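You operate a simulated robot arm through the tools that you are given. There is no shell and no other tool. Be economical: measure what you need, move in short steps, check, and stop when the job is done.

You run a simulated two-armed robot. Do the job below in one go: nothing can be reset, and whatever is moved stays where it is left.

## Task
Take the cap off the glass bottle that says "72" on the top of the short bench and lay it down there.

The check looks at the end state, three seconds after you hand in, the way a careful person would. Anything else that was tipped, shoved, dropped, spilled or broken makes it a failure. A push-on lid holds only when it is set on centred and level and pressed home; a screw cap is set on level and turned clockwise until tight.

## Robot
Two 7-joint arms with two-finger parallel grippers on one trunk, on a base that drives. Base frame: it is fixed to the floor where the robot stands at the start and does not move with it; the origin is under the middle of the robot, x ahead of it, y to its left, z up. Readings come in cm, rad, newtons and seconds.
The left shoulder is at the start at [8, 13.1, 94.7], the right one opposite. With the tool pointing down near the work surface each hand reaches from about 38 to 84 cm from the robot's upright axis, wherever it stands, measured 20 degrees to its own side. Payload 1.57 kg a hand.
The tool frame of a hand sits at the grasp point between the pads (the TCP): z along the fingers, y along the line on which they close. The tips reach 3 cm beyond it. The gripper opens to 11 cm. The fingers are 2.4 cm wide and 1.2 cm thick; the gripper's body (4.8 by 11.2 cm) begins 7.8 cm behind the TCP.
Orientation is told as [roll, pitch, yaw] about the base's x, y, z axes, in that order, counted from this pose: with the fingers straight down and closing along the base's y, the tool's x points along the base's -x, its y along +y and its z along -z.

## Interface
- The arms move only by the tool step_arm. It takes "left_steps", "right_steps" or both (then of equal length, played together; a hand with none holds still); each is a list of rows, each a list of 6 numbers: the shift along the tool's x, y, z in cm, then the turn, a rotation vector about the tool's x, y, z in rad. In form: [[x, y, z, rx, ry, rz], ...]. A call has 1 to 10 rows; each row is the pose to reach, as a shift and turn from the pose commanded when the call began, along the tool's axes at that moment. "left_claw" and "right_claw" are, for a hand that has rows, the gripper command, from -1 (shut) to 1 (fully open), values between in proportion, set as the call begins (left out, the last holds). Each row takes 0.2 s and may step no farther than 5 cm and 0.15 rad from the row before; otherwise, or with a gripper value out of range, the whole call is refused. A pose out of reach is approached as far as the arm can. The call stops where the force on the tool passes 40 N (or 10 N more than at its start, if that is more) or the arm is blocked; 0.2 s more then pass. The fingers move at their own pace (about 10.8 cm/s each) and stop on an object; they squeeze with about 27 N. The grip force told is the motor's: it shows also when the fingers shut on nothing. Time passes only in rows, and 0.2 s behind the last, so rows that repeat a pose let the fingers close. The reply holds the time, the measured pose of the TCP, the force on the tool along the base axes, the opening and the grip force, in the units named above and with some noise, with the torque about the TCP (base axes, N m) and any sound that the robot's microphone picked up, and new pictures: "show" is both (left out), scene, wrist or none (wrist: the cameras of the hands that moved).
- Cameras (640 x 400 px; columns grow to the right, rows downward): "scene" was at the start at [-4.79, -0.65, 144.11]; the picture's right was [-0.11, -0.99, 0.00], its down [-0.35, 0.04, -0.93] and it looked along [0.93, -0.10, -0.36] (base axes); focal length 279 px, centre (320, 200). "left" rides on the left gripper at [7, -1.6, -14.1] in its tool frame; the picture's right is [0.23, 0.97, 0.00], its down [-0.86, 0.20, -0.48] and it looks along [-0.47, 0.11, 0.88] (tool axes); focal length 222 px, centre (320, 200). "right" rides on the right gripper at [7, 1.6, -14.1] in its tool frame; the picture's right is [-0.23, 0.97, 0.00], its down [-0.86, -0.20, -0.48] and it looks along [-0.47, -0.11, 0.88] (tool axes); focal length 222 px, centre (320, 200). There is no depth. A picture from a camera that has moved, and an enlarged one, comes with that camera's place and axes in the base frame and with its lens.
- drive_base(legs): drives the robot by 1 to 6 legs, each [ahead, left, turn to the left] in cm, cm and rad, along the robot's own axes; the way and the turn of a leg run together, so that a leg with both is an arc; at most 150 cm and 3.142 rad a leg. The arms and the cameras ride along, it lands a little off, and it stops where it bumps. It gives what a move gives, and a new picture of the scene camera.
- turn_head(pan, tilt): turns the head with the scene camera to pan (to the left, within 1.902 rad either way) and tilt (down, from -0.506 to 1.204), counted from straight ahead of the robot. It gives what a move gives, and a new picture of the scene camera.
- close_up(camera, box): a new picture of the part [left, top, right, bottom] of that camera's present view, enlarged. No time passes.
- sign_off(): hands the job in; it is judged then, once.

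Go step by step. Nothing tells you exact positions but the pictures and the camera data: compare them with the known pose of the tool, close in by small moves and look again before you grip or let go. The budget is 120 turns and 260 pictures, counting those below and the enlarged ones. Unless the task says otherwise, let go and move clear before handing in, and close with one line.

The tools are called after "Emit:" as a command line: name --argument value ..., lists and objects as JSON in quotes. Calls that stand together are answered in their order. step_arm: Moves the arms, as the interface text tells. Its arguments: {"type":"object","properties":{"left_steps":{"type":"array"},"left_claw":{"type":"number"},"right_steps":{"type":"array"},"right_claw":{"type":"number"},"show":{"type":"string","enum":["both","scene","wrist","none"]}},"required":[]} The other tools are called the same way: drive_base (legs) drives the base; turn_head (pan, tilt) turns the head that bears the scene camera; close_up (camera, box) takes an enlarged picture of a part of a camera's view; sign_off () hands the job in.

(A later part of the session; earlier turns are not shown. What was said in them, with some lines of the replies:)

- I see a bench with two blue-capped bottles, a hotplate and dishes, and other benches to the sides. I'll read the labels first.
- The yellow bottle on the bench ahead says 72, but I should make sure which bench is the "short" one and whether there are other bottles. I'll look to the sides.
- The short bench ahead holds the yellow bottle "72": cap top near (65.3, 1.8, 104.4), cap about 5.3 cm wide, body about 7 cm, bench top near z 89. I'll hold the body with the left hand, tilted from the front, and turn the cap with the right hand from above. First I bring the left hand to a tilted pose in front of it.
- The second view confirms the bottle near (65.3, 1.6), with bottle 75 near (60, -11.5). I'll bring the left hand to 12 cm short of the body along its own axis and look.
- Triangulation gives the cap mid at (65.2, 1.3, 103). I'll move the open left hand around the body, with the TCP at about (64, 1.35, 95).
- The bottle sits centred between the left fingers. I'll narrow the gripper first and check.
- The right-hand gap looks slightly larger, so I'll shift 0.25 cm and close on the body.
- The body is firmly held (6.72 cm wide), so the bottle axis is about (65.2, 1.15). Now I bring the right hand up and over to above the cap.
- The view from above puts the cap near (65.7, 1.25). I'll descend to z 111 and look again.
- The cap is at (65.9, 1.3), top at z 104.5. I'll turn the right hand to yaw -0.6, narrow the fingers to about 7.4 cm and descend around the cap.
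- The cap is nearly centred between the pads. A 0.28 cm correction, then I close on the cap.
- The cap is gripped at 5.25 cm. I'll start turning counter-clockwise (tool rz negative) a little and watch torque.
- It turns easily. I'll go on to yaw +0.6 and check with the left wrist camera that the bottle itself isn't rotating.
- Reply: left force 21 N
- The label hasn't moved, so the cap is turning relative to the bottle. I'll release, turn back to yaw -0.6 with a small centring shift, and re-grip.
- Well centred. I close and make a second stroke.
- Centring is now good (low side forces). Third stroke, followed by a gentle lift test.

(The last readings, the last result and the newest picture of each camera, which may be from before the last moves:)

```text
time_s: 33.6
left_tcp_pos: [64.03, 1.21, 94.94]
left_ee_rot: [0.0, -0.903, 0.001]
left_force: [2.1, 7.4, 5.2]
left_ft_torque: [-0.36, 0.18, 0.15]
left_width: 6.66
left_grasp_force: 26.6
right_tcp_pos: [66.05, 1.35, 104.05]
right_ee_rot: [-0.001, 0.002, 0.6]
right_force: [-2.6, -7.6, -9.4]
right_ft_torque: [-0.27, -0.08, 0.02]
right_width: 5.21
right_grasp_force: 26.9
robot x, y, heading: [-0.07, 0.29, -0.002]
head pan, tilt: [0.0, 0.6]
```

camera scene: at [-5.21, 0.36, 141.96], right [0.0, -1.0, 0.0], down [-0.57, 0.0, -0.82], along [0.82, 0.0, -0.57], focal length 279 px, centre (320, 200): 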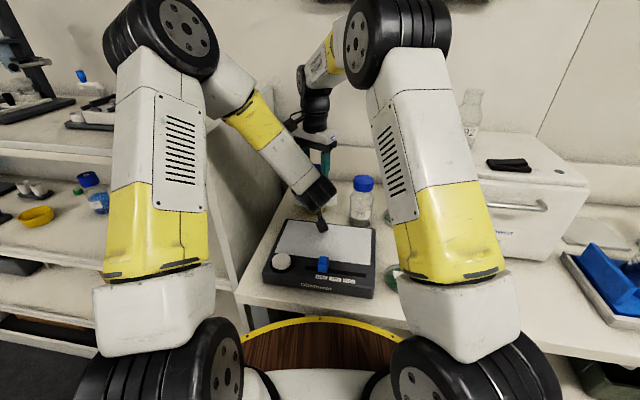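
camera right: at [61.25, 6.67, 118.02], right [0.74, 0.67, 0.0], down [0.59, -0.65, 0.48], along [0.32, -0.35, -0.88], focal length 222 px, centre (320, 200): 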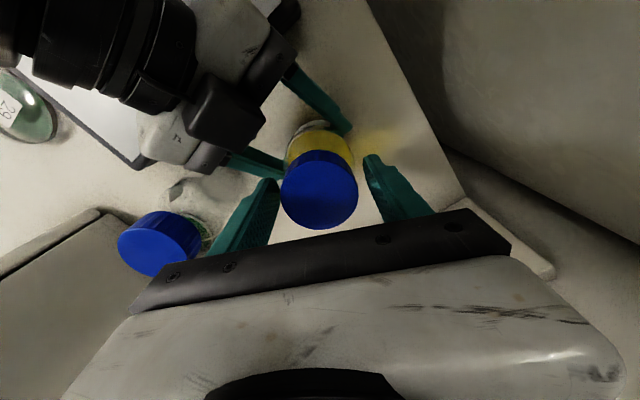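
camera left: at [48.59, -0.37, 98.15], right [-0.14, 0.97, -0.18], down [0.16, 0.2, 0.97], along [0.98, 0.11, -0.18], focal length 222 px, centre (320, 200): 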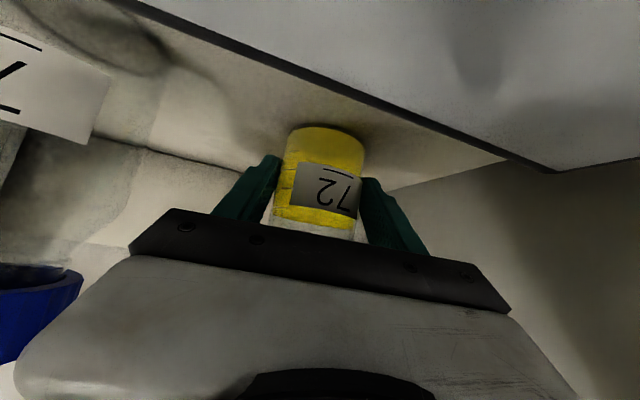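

The lift meets resistance, so the thread still holds. I ease back down, return and do another stroke.

Emit:
step_arm --right_steps '[[0, 0, 0.2, 0, 0, 0], [0, 0, 0.2, 0, 0, 0]]' --show "none"

Emit:
step_arm --right_steps '[[0, 0, 0, 0, 0, 0], [0, 0, 0, 0, 0, 0], [0, 0, 0, 0, 0, 0.15], [0, 0, 0, 0, 0, 0.3], [0, 0, 0, 0, 0, 0.45], [0, 0, 0, 0, 0, 0.6], [0, 0, 0, 0, 0, 0.75], [0, 0, 0, 0, 0, 0.9], [0, 0, 0, 0, 0, 1.05], [0, 0, 0, 0, 0, 1.2]]' --right_claw 0.3 --show "none"

Emit:
step_arm --right_steps '[[0, 0, 0, 0, 0, 0], [0, 0, 0, 0, 0, 0], [0, 0, 0, 0, 0, -0.15], [0, 0, 0, 0, 0, -0.3], [0, 0, 0, 0, 0, -0.45], [0, 0, 0, 0, 0, -0.6], [0, 0, -0.1, 0, 0, -0.75], [0, 0, -0.1, 0, 0, -0.9], [0, 0, -0.1, 0, 0, -1.05], [0, 0, -0.1, 0, 0, -1.2]]' --right_claw -1 --show "none"

Emit:
step_arm --right_steps '[[0, 0, -0.15, 0, 0, 0], [0, 0, -0.3, 0, 0, 0]]' --show "wrist"

```text
time_s: 34.2
left_tcp_pos: [64.08, 1.32, 94.74]
left_ee_rot: [-0.001, -0.901, 0.001]
left_force: [4.4, 8.9, 2.5]
left_ft_torque: [-0.46, 0.08, 0.11]
left_width: 6.65
left_grasp_force: 27.2
right_tcp_pos: [66.02, 1.38, 104.08]
right_ee_rot: [0.001, -0.001, 0.598]
right_force: [-4.8, -8.2, -2.3]
right_ft_torque: [-0.31, 0.15, 0.0]
right_width: 5.22
right_grasp_force: 26.8
robot x, y, heading: [-0.15, 0.1, -0.002]
head pan, tilt: [0.0, 0.6]
```

```text
time_s: 36.4
left_tcp_pos: [63.88, 1.27, 94.89]
left_ee_rot: [-0.001, -0.901, 0.0]
left_force: [0.2, -1.5, 0.5]
left_ft_torque: [0.1, -0.04, -0.02]
left_width: 6.65
left_grasp_force: 26.8
right_tcp_pos: [66.04, 1.34, 103.96]
right_ee_rot: [0.0, 0.0, -0.602]
right_force: [0.5, 0.3, 0.9]
right_ft_torque: [0.01, 0.01, 0.0]
right_width: 7.16
right_grasp_force: 0.1
robot x, y, heading: [-0.06, -0.39, -0.003]
head pan, tilt: [0.0, 0.6]
```

```text
time_s: 38.6
left_tcp_pos: [63.93, 1.19, 94.87]
left_ee_rot: [0.001, -0.898, -0.001]
left_force: [0.7, 0.6, -0.1]
left_ft_torque: [0.07, -0.02, -0.04]
left_width: 6.67
left_grasp_force: 26.6
right_tcp_pos: [66.09, 1.17, 104.12]
right_ee_rot: [-0.002, -0.001, 0.602]
right_force: [-0.2, 0.8, 0.8]
right_ft_torque: [-0.02, 0.01, 0.0]
right_width: 5.23
right_grasp_force: 26.6
robot x, y, heading: [-0.21, 0.24, -0.001]
head pan, tilt: [0.0, 0.6]
```

```text
time_s: 39.2
left_tcp_pos: [64.01, 1.19, 94.85]
left_ee_rot: [-0.001, -0.9, 0.0]
left_force: [0.5, 1.7, 0.2]
left_ft_torque: [0.17, 0.01, 0.04]
left_width: 6.67
left_grasp_force: 27.0
right_tcp_pos: [65.87, 1.32, 104.29]
right_ee_rot: [0.002, 0.001, 0.599]
right_force: [0.3, 0.3, -0.4]
right_ft_torque: [0.01, -0.03, -0.02]
right_width: 5.19
right_grasp_force: 26.6
robot x, y, heading: [-0.03, -0.03, 0.001]
head pan, tilt: [0.0, 0.6]
camera right: at [59.44, -1.23, 118.52], right [-0.36, 0.93, 0.0], down [0.82, 0.32, 0.48], along [0.45, 0.17, -0.88], focal length 222 px, centre (320, 200)
```

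right: 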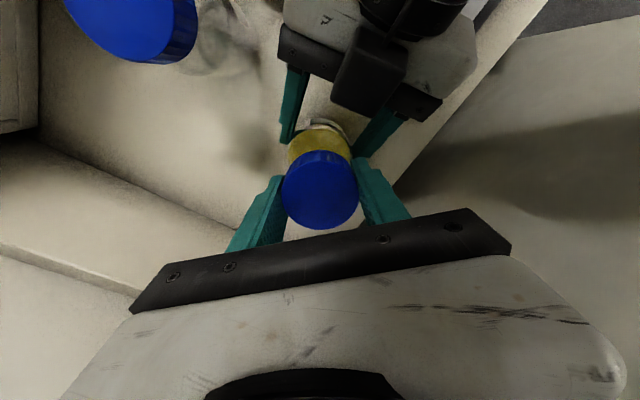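

The forces have dropped to zero and the lift now meets no resistance, so the thread is free. I'll lift the cap straight up.

Emit:
step_arm --right_steps '[[0, 0, -1, 0, 0, 0], [0, 0, -3, 0, 0, 0], [0, 0, -6, 0, 0, 0], [0, 0, -10, 0, 0, 0], [0, 0, -12, 0, 0, 0]]'

```text
time_s: 40.4
left_tcp_pos: [63.95, 1.23, 94.83]
left_ee_rot: [0.001, -0.899, 0.0]
left_force: [-0.6, 0.2, 0.4]
left_ft_torque: [0.16, 0.04, 0.0]
left_width: 6.67
left_grasp_force: 27.0
right_tcp_pos: [66.26, 1.36, 116.12]
right_ee_rot: [-0.001, 0.0, 0.601]
right_force: [0.9, 0.5, -0.1]
right_ft_torque: [0.02, -0.03, 0.0]
right_width: 5.23
right_grasp_force: 27.1
robot x, y, heading: [-0.02, -0.09, -0.003]
head pan, tilt: [0.0, 0.6]
camera scene: at [-5.2, 0.36, 141.96], right [0.0, -1.0, 0.0], down [-0.57, 0.0, -0.82], along [0.82, 0.0, -0.57], focal length 279 px, centre (320, 200)
camera right: at [59.68, -1.19, 130.42], right [-0.36, 0.93, 0.0], down [0.82, 0.32, 0.48], along [0.45, 0.17, -0.88], focal length 222 px, centre (320, 200)
```

scene: 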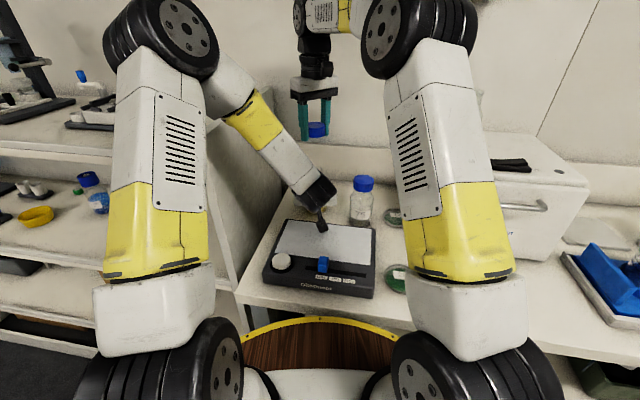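
right: 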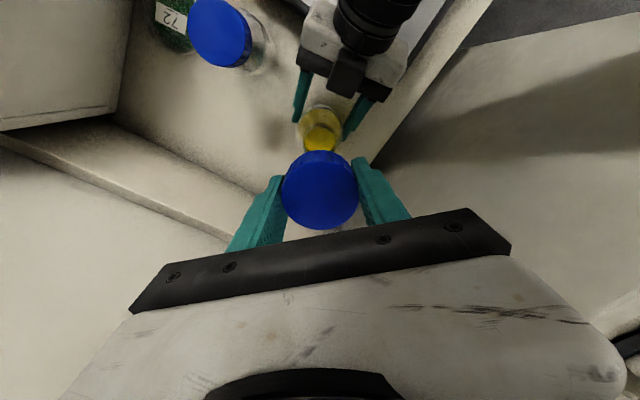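

The cap is off and in the right hand. I'll move it aside over the empty bench behind the bottles, then release the bottle with the left hand and back straight off.

Emit:
step_arm --right_steps '[[-1.2, -3.5, 0, 0, 0, 0.15], [-2.6, -6.8, 0, 0, 0, 0.3], [-3.9, -10.1, 0, 0, 0, 0.45], [-4.1, -11.6, 0, 0, 0, 0.6]]' --show "wrist"

Emit:
step_arm --left_steps '[[0, 0, 0, 0, 0, 0], [0, 0, 0, 0, 0, 0], [0, 0, 0, 0, 0, 0], [-0.3, 0, -3, 0, 0, 0], [-0.6, 0, -6, 0, 0, 0], [-0.85, 0, -9, 0, 0, 0], [-1.06, 0, -12, 0, 0, 0], [-1.5, 0, -16, 0, 0, 0]]' --left_claw 0.7

```text
time_s: 41.4
left_tcp_pos: [64.0, 1.21, 94.82]
left_ee_rot: [0.0, -0.898, 0.001]
left_force: [0.3, 0.5, 0.2]
left_ft_torque: [0.05, 0.2, 0.02]
left_width: 6.66
left_grasp_force: 27.2
right_tcp_pos: [74.4, -6.21, 116.01]
right_ee_rot: [0.001, 0.002, -0.003]
right_force: [0.2, 0.5, -0.9]
right_ft_torque: [-0.04, 0.01, 0.04]
right_width: 5.2
right_grasp_force: 27.0
right hand out of reach, approached as far as the arm can: row 3, 4
robot x, y, heading: [-0.2, 0.17, -0.003]
head pan, tilt: [0.0, 0.6]
camera right: at [67.63, -4.6, 130.26], right [0.23, 0.97, 0.0], down [0.86, -0.2, 0.48], along [0.46, -0.11, -0.88], focal length 222 px, centre (320, 200)
```

right: 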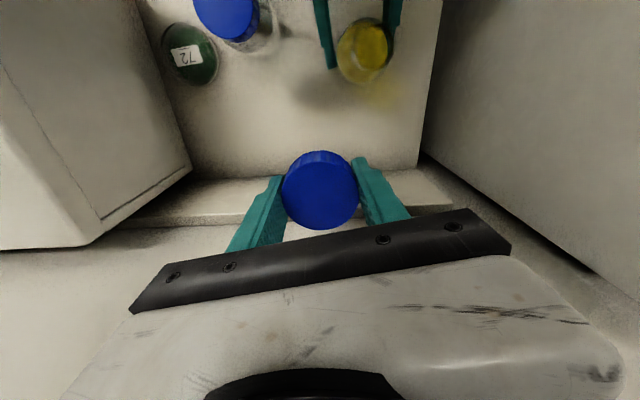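

```text
time_s: 43.2
left_tcp_pos: [52.33, 1.35, 106.03]
left_ee_rot: [-0.001, -0.898, -0.001]
left_force: [0.2, -0.2, 0.3]
left_ft_torque: [-0.03, 0.01, 0.02]
left_width: 9.35
left_grasp_force: 0.1
right_tcp_pos: [74.57, -6.23, 115.96]
right_ee_rot: [0.001, 0.0, -0.001]
right_force: [0.5, -0.3, -1.0]
right_ft_torque: [0.01, 0.06, 0.01]
right_width: 5.22
right_grasp_force: 26.8
robot x, y, heading: [-0.12, -0.42, -0.0]
head pan, tilt: [0.0, 0.6]
camera scene: at [-5.14, 0.37, 141.97], right [0.0, -1.0, 0.0], down [-0.57, 0.0, -0.82], along [0.82, 0.0, -0.57], focal length 279 px, centre (320, 200)
camera left: at [36.95, -0.24, 109.43], right [-0.14, 0.97, -0.18], down [0.16, 0.2, 0.97], along [0.98, 0.11, -0.18], focal length 222 px, centre (320, 200)
```

scene: 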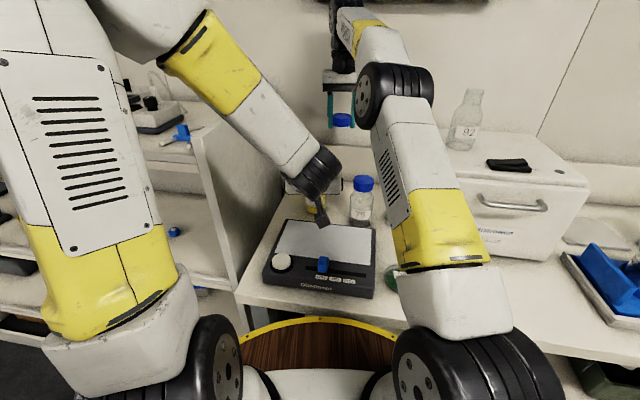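
left: 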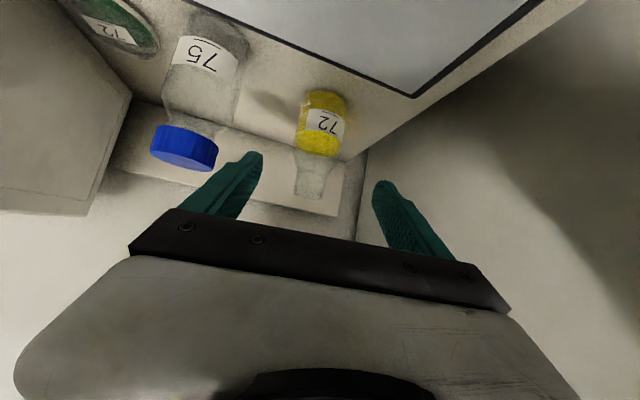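

The bottle stands upright and open at its spot. Now I lower the cap over the empty bench near (75, -6).

Emit:
step_arm --right_steps '[[1, 0, 4, 0, 0, 0], [1, 0, 8, 0, 0, 0], [1, 0, 12, 0, 0, 0], [1, 0, 16, 0, 0, 0], [1, 0, 18, 0, 0, 0], [1, 0, 18, 0, 0, 0]]'

```text
time_s: 44.6
left_tcp_pos: [52.33, 1.45, 106.08]
left_ee_rot: [-0.001, -0.901, 0.0]
left_force: [-0.2, -1.0, -0.8]
left_ft_torque: [-0.01, -0.01, -0.02]
left_width: 9.38
left_grasp_force: 0.1
right_tcp_pos: [73.42, -6.34, 98.0]
right_ee_rot: [-0.001, -0.001, 0.0]
right_force: [0.9, 0.6, -0.2]
right_ft_torque: [0.03, 0.01, 0.02]
right_width: 5.22
right_grasp_force: 26.8
robot x, y, heading: [-0.21, -0.18, -0.002]
head pan, tilt: [0.0, 0.6]
camera scene: at [-5.2, 0.36, 141.96], right [0.0, -1.0, 0.0], down [-0.57, 0.0, -0.82], along [0.82, 0.0, -0.57], focal length 279 px, centre (320, 200)
camera right: at [66.56, -4.66, 112.26], right [0.23, 0.97, 0.0], down [0.85, -0.2, 0.48], along [0.47, -0.11, -0.88], focal length 222 px, centre (320, 200)
```

scene: 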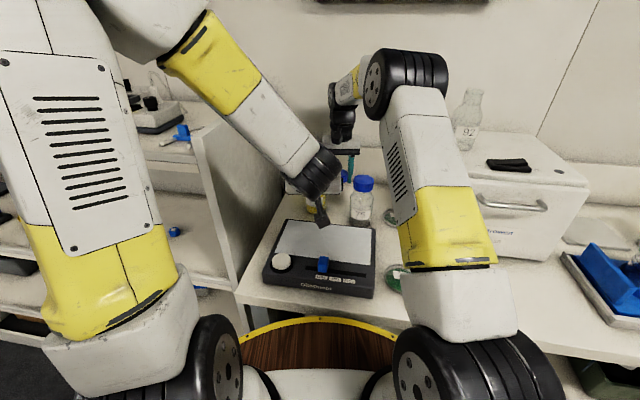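
right: 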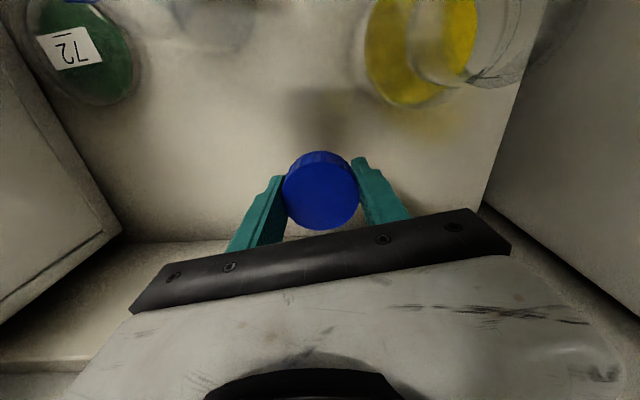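

Clear space below. I'll descend slowly until contact.

Emit:
step_arm --right_steps '[[0, 0, 2.5, 0, 0, 0], [0, 0, 4, 0, 0, 0], [0, 0, 5, 0, 0, 0], [0, 0, 5.3, 0, 0, 0], [0, 0, 5.6, 0, 0, 0]]'

Emit:
close_up --camera "right" --box '[200, 100, 440, 260]'

```text
time_s: 45.7
left_tcp_pos: [52.24, 1.25, 106.08]
left_ee_rot: [-0.001, -0.901, 0.001]
left_force: [0.0, -1.0, 0.1]
left_ft_torque: [0.0, 0.05, 0.01]
left_width: 9.34
left_grasp_force: 0.0
right_tcp_pos: [73.43, -6.16, 92.92]
right_ee_rot: [-0.001, -0.004, 0.0]
right_force: [-5.9, -0.5, 10.7]
right_ft_torque: [-0.32, 0.31, -0.2]
right_width: 5.19
right_grasp_force: 27.0
robot x, y, heading: [-0.23, 0.11, 0.004]
head pan, tilt: [0.0, 0.6]
stopped in row 5 (right hand): the force on the tool passed its limit at 45 N (the readings are from after the stop); the commanded pose is now the measured one
camera scene: at [-5.29, 0.36, 141.96], right [0.0, -1.0, 0.0], down [-0.56, 0.0, -0.83], along [0.83, 0.0, -0.56], focal length 279 px, centre (320, 200)
camera right: at [66.52, -4.57, 107.17], right [0.23, 0.97, 0.0], down [0.85, -0.2, 0.48], along [0.47, -0.11, -0.88], focal length 222 px, centre (320, 200)
```

scene: 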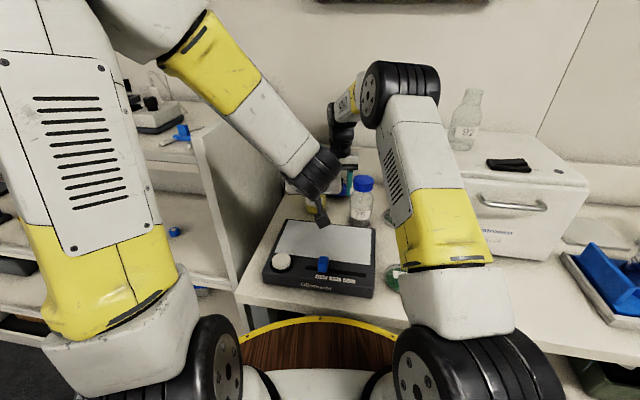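
right: 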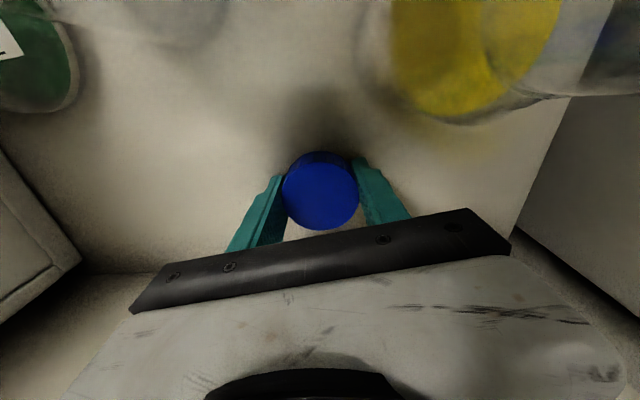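

```text
2.50 times, centred on (320, 180) of right
camera zoom: at [66.52, -4.57, 107.17], right [0.23, 0.97, 0.0], down [0.85, -0.2, 0.48], along [0.47, -0.11, -0.88], focal length 555 px, centre (320, 250)
```

zoom: 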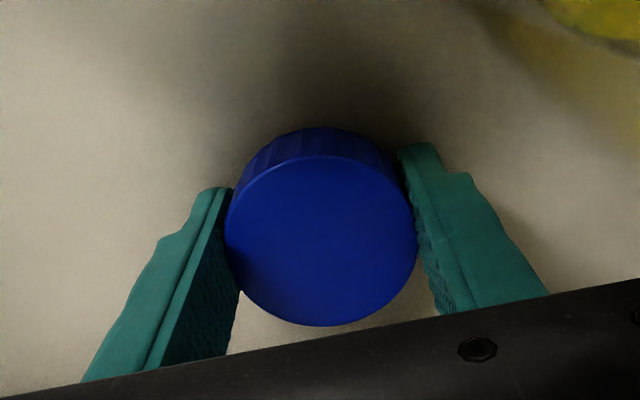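

Contact with the bench. I back up 0.15 cm to unload, open the fingers, and look.

Emit:
step_arm --right_steps '[[0, 0, -0.15, 0, 0, 0], [0, 0, -0.15, 0, 0, 0]]' --show "none"

Emit:
step_arm --right_steps '[[0, 0, 0, 0, 0, 0], [0, 0, 0, 0, 0, 0]]' --right_claw 0.35 --show "wrist"

```text
time_s: 46.3
left_tcp_pos: [52.35, 1.29, 105.98]
left_ee_rot: [-0.002, -0.901, -0.001]
left_force: [0.1, 0.4, -1.5]
left_ft_torque: [0.0, -0.01, 0.03]
left_width: 9.36
left_grasp_force: 0.0
right_tcp_pos: [73.46, -6.06, 92.98]
right_ee_rot: [-0.001, -0.004, 0.0]
right_force: [-0.4, 0.6, -1.3]
right_ft_torque: [-0.01, -0.01, 0.04]
right_width: 5.22
right_grasp_force: 27.8
robot x, y, heading: [0.19, -0.34, -0.002]
head pan, tilt: [0.0, 0.6]
```

```text
time_s: 46.9
left_tcp_pos: [52.38, 1.35, 106.11]
left_ee_rot: [-0.001, -0.9, 0.0]
left_force: [-0.3, 0.4, -0.2]
left_ft_torque: [0.0, 0.0, -0.01]
left_width: 9.36
left_grasp_force: 0.0
right_tcp_pos: [73.36, -6.21, 93.03]
right_ee_rot: [0.0, -0.004, 0.001]
right_force: [0.3, 0.9, 0.2]
right_ft_torque: [0.02, 0.01, -0.04]
right_width: 7.4
right_grasp_force: 0.0
robot x, y, heading: [0.08, 0.23, 0.0]
head pan, tilt: [0.0, 0.6]
camera right: at [66.55, -4.6, 107.2], right [0.23, 0.97, 0.0], down [0.85, -0.2, 0.48], along [0.47, -0.11, -0.88], focal length 222 px, centre (320, 200)
```

right: 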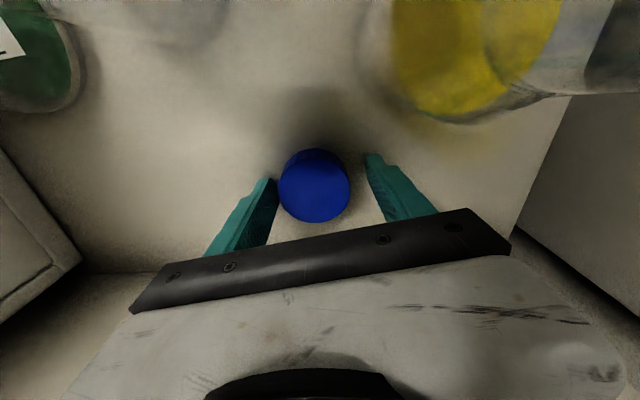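

The cap rests flat on the bench. I open a bit more, rise straight up and retreat, along with the left hand, to check the scene.

Emit:
step_arm --right_steps '[[0, 0, 0, 0, 0, 0], [0, 0, -3, 0, 0, 0], [0, 0, -7, 0, 0, 0], [0, 0, -11.5, 0, 0, 0], [0, 0, -16, 0, 0, 0], [0, 0, -20.5, 0, 0, 0], [2, -4, -24, 0, 0, 0], [4, -8, -27, 0, 0, 0], [6, -12, -29, 0, 0, 0]]' --right_claw 0.6

Emit:
step_arm --left_steps '[[0, 0, -4, 0, 0, 0], [-2, 1.5, -8, 0, 0, 0], [-4, 3, -12, 0, 0, 0]]'

```text
refused: row 7 steps farther than a row can; nothing moved
```

```text
time_s: 47.7
left_tcp_pos: [45.14, 4.3, 116.72]
left_ee_rot: [-0.001, -0.901, 0.0]
left_force: [0.5, -0.8, 0.3]
left_ft_torque: [-0.01, 0.02, 0.01]
left_width: 9.35
left_grasp_force: 0.1
right_tcp_pos: [73.49, -6.32, 93.08]
right_ee_rot: [0.002, -0.003, 0.001]
right_force: [-0.5, -0.3, -0.3]
right_ft_torque: [0.04, 0.03, 0.02]
right_width: 7.44
right_grasp_force: 0.1
robot x, y, heading: [0.07, -0.08, 0.0]
head pan, tilt: [0.0, 0.6]
camera scene: at [-5.15, 0.35, 141.97], right [0.0, -1.0, 0.0], down [-0.57, 0.0, -0.82], along [0.82, 0.0, -0.57], focal length 279 px, centre (320, 200)
camera left: at [29.74, 2.8, 120.03], right [-0.14, 0.97, -0.18], down [0.16, 0.2, 0.97], along [0.98, 0.11, -0.18], focal length 222 px, centre (320, 200)
```

scene: 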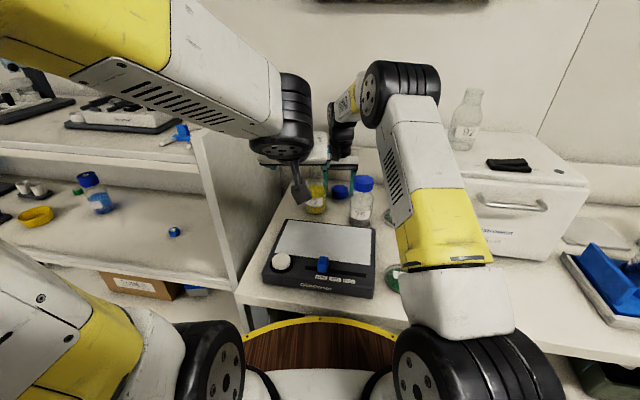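
left: 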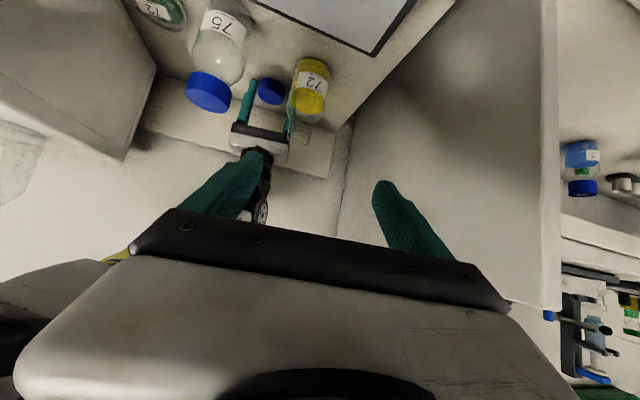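

Only the left hand moved; the right rows were too long. I repeat the right-hand retreat straight up in shorter rows.

Emit:
step_arm --right_steps '[[0, 0, 0, 0, 0, 0], [0, 0, -3, 0, 0, 0], [0, 0, -7, 0, 0, 0], [0, 0, -11.5, 0, 0, 0], [0, 0, -16, 0, 0, 0], [0, 0, -20.5, 0, 0, 0], [2, -3, -22.5, 0, 0, 0], [4, -6, -24.5, 0, 0, 0], [6, -9, -26.5, 0, 0, 0]]' --right_claw 0.5

Emit:
close_up --camera "scene" --box '[250, 150, 450, 300]'

Emit:
close_up --camera "left" --box '[140, 0, 400, 170]'

```text
time_s: 49.7
left_tcp_pos: [45.18, 4.49, 116.66]
left_ee_rot: [-0.001, -0.9, 0.0]
left_force: [0.1, -0.6, -0.2]
left_ft_torque: [-0.02, 0.03, -0.02]
left_width: 9.35
left_grasp_force: 0.1
right_tcp_pos: [67.14, -15.11, 119.43]
right_ee_rot: [-0.001, -0.001, 0.0]
right_force: [1.5, 1.2, -1.1]
right_ft_torque: [-0.06, 0.0, 0.0]
right_width: 8.26
right_grasp_force: 0.1
robot x, y, heading: [0.43, 0.17, 0.001]
head pan, tilt: [0.0, 0.6]
camera scene: at [-5.18, 0.39, 141.97], right [0.0, -1.0, 0.0], down [-0.57, 0.0, -0.82], along [0.82, 0.0, -0.57], focal length 279 px, centre (320, 200)
camera right: at [60.18, -13.43, 133.65], right [0.23, 0.97, 0.0], down [0.85, -0.2, 0.48], along [0.47, -0.11, -0.88], focal length 222 px, centre (320, 200)
```

scene: 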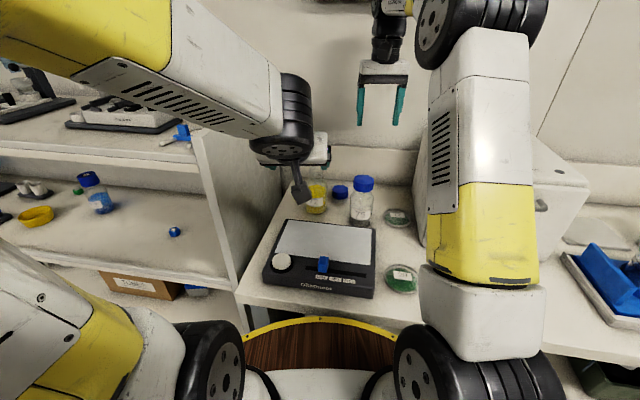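
right: 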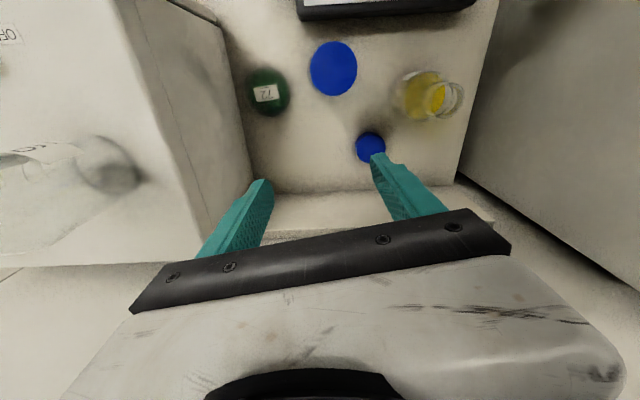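

```text
2.67 times, centred on (350, 225) of scene
camera zoom: at [-5.18, 0.39, 141.97], right [0.0, -1.0, 0.0], down [-0.57, 0.0, -0.82], along [0.82, 0.0, -0.57], focal length 743 px, centre (240, 133)
```

zoom: 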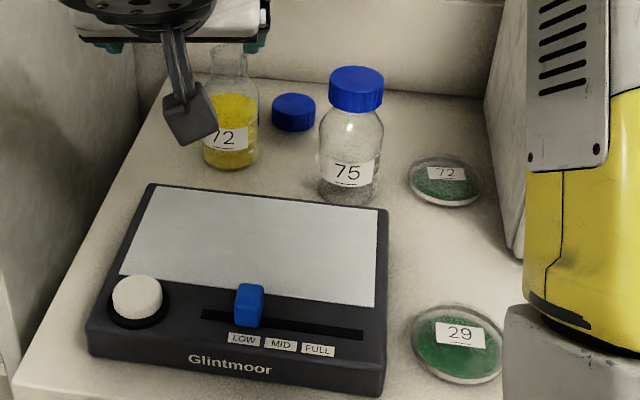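

```text
2.35 times, centred on (270, 85) of left
camera zoom: at [29.74, 2.85, 120.01], right [-0.14, 0.97, -0.18], down [0.16, 0.2, 0.97], along [0.98, 0.11, -0.18], focal length 523 px, centre (438, 471)
```

zoom: 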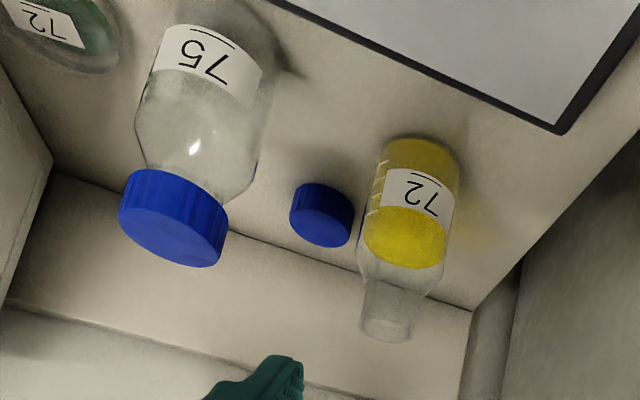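

The bottle "72" stands open and upright, its cap lies flat on the bench, nothing else has moved, and both hands are clear.

Emit:
sign_off

```text
The job is handed in.
```

I unscrewed the cap from the glass bottle "72" and laid it flat on the short bench. The bottle is still upright in its place, nothing else appears to have moved, and both hands are clear.
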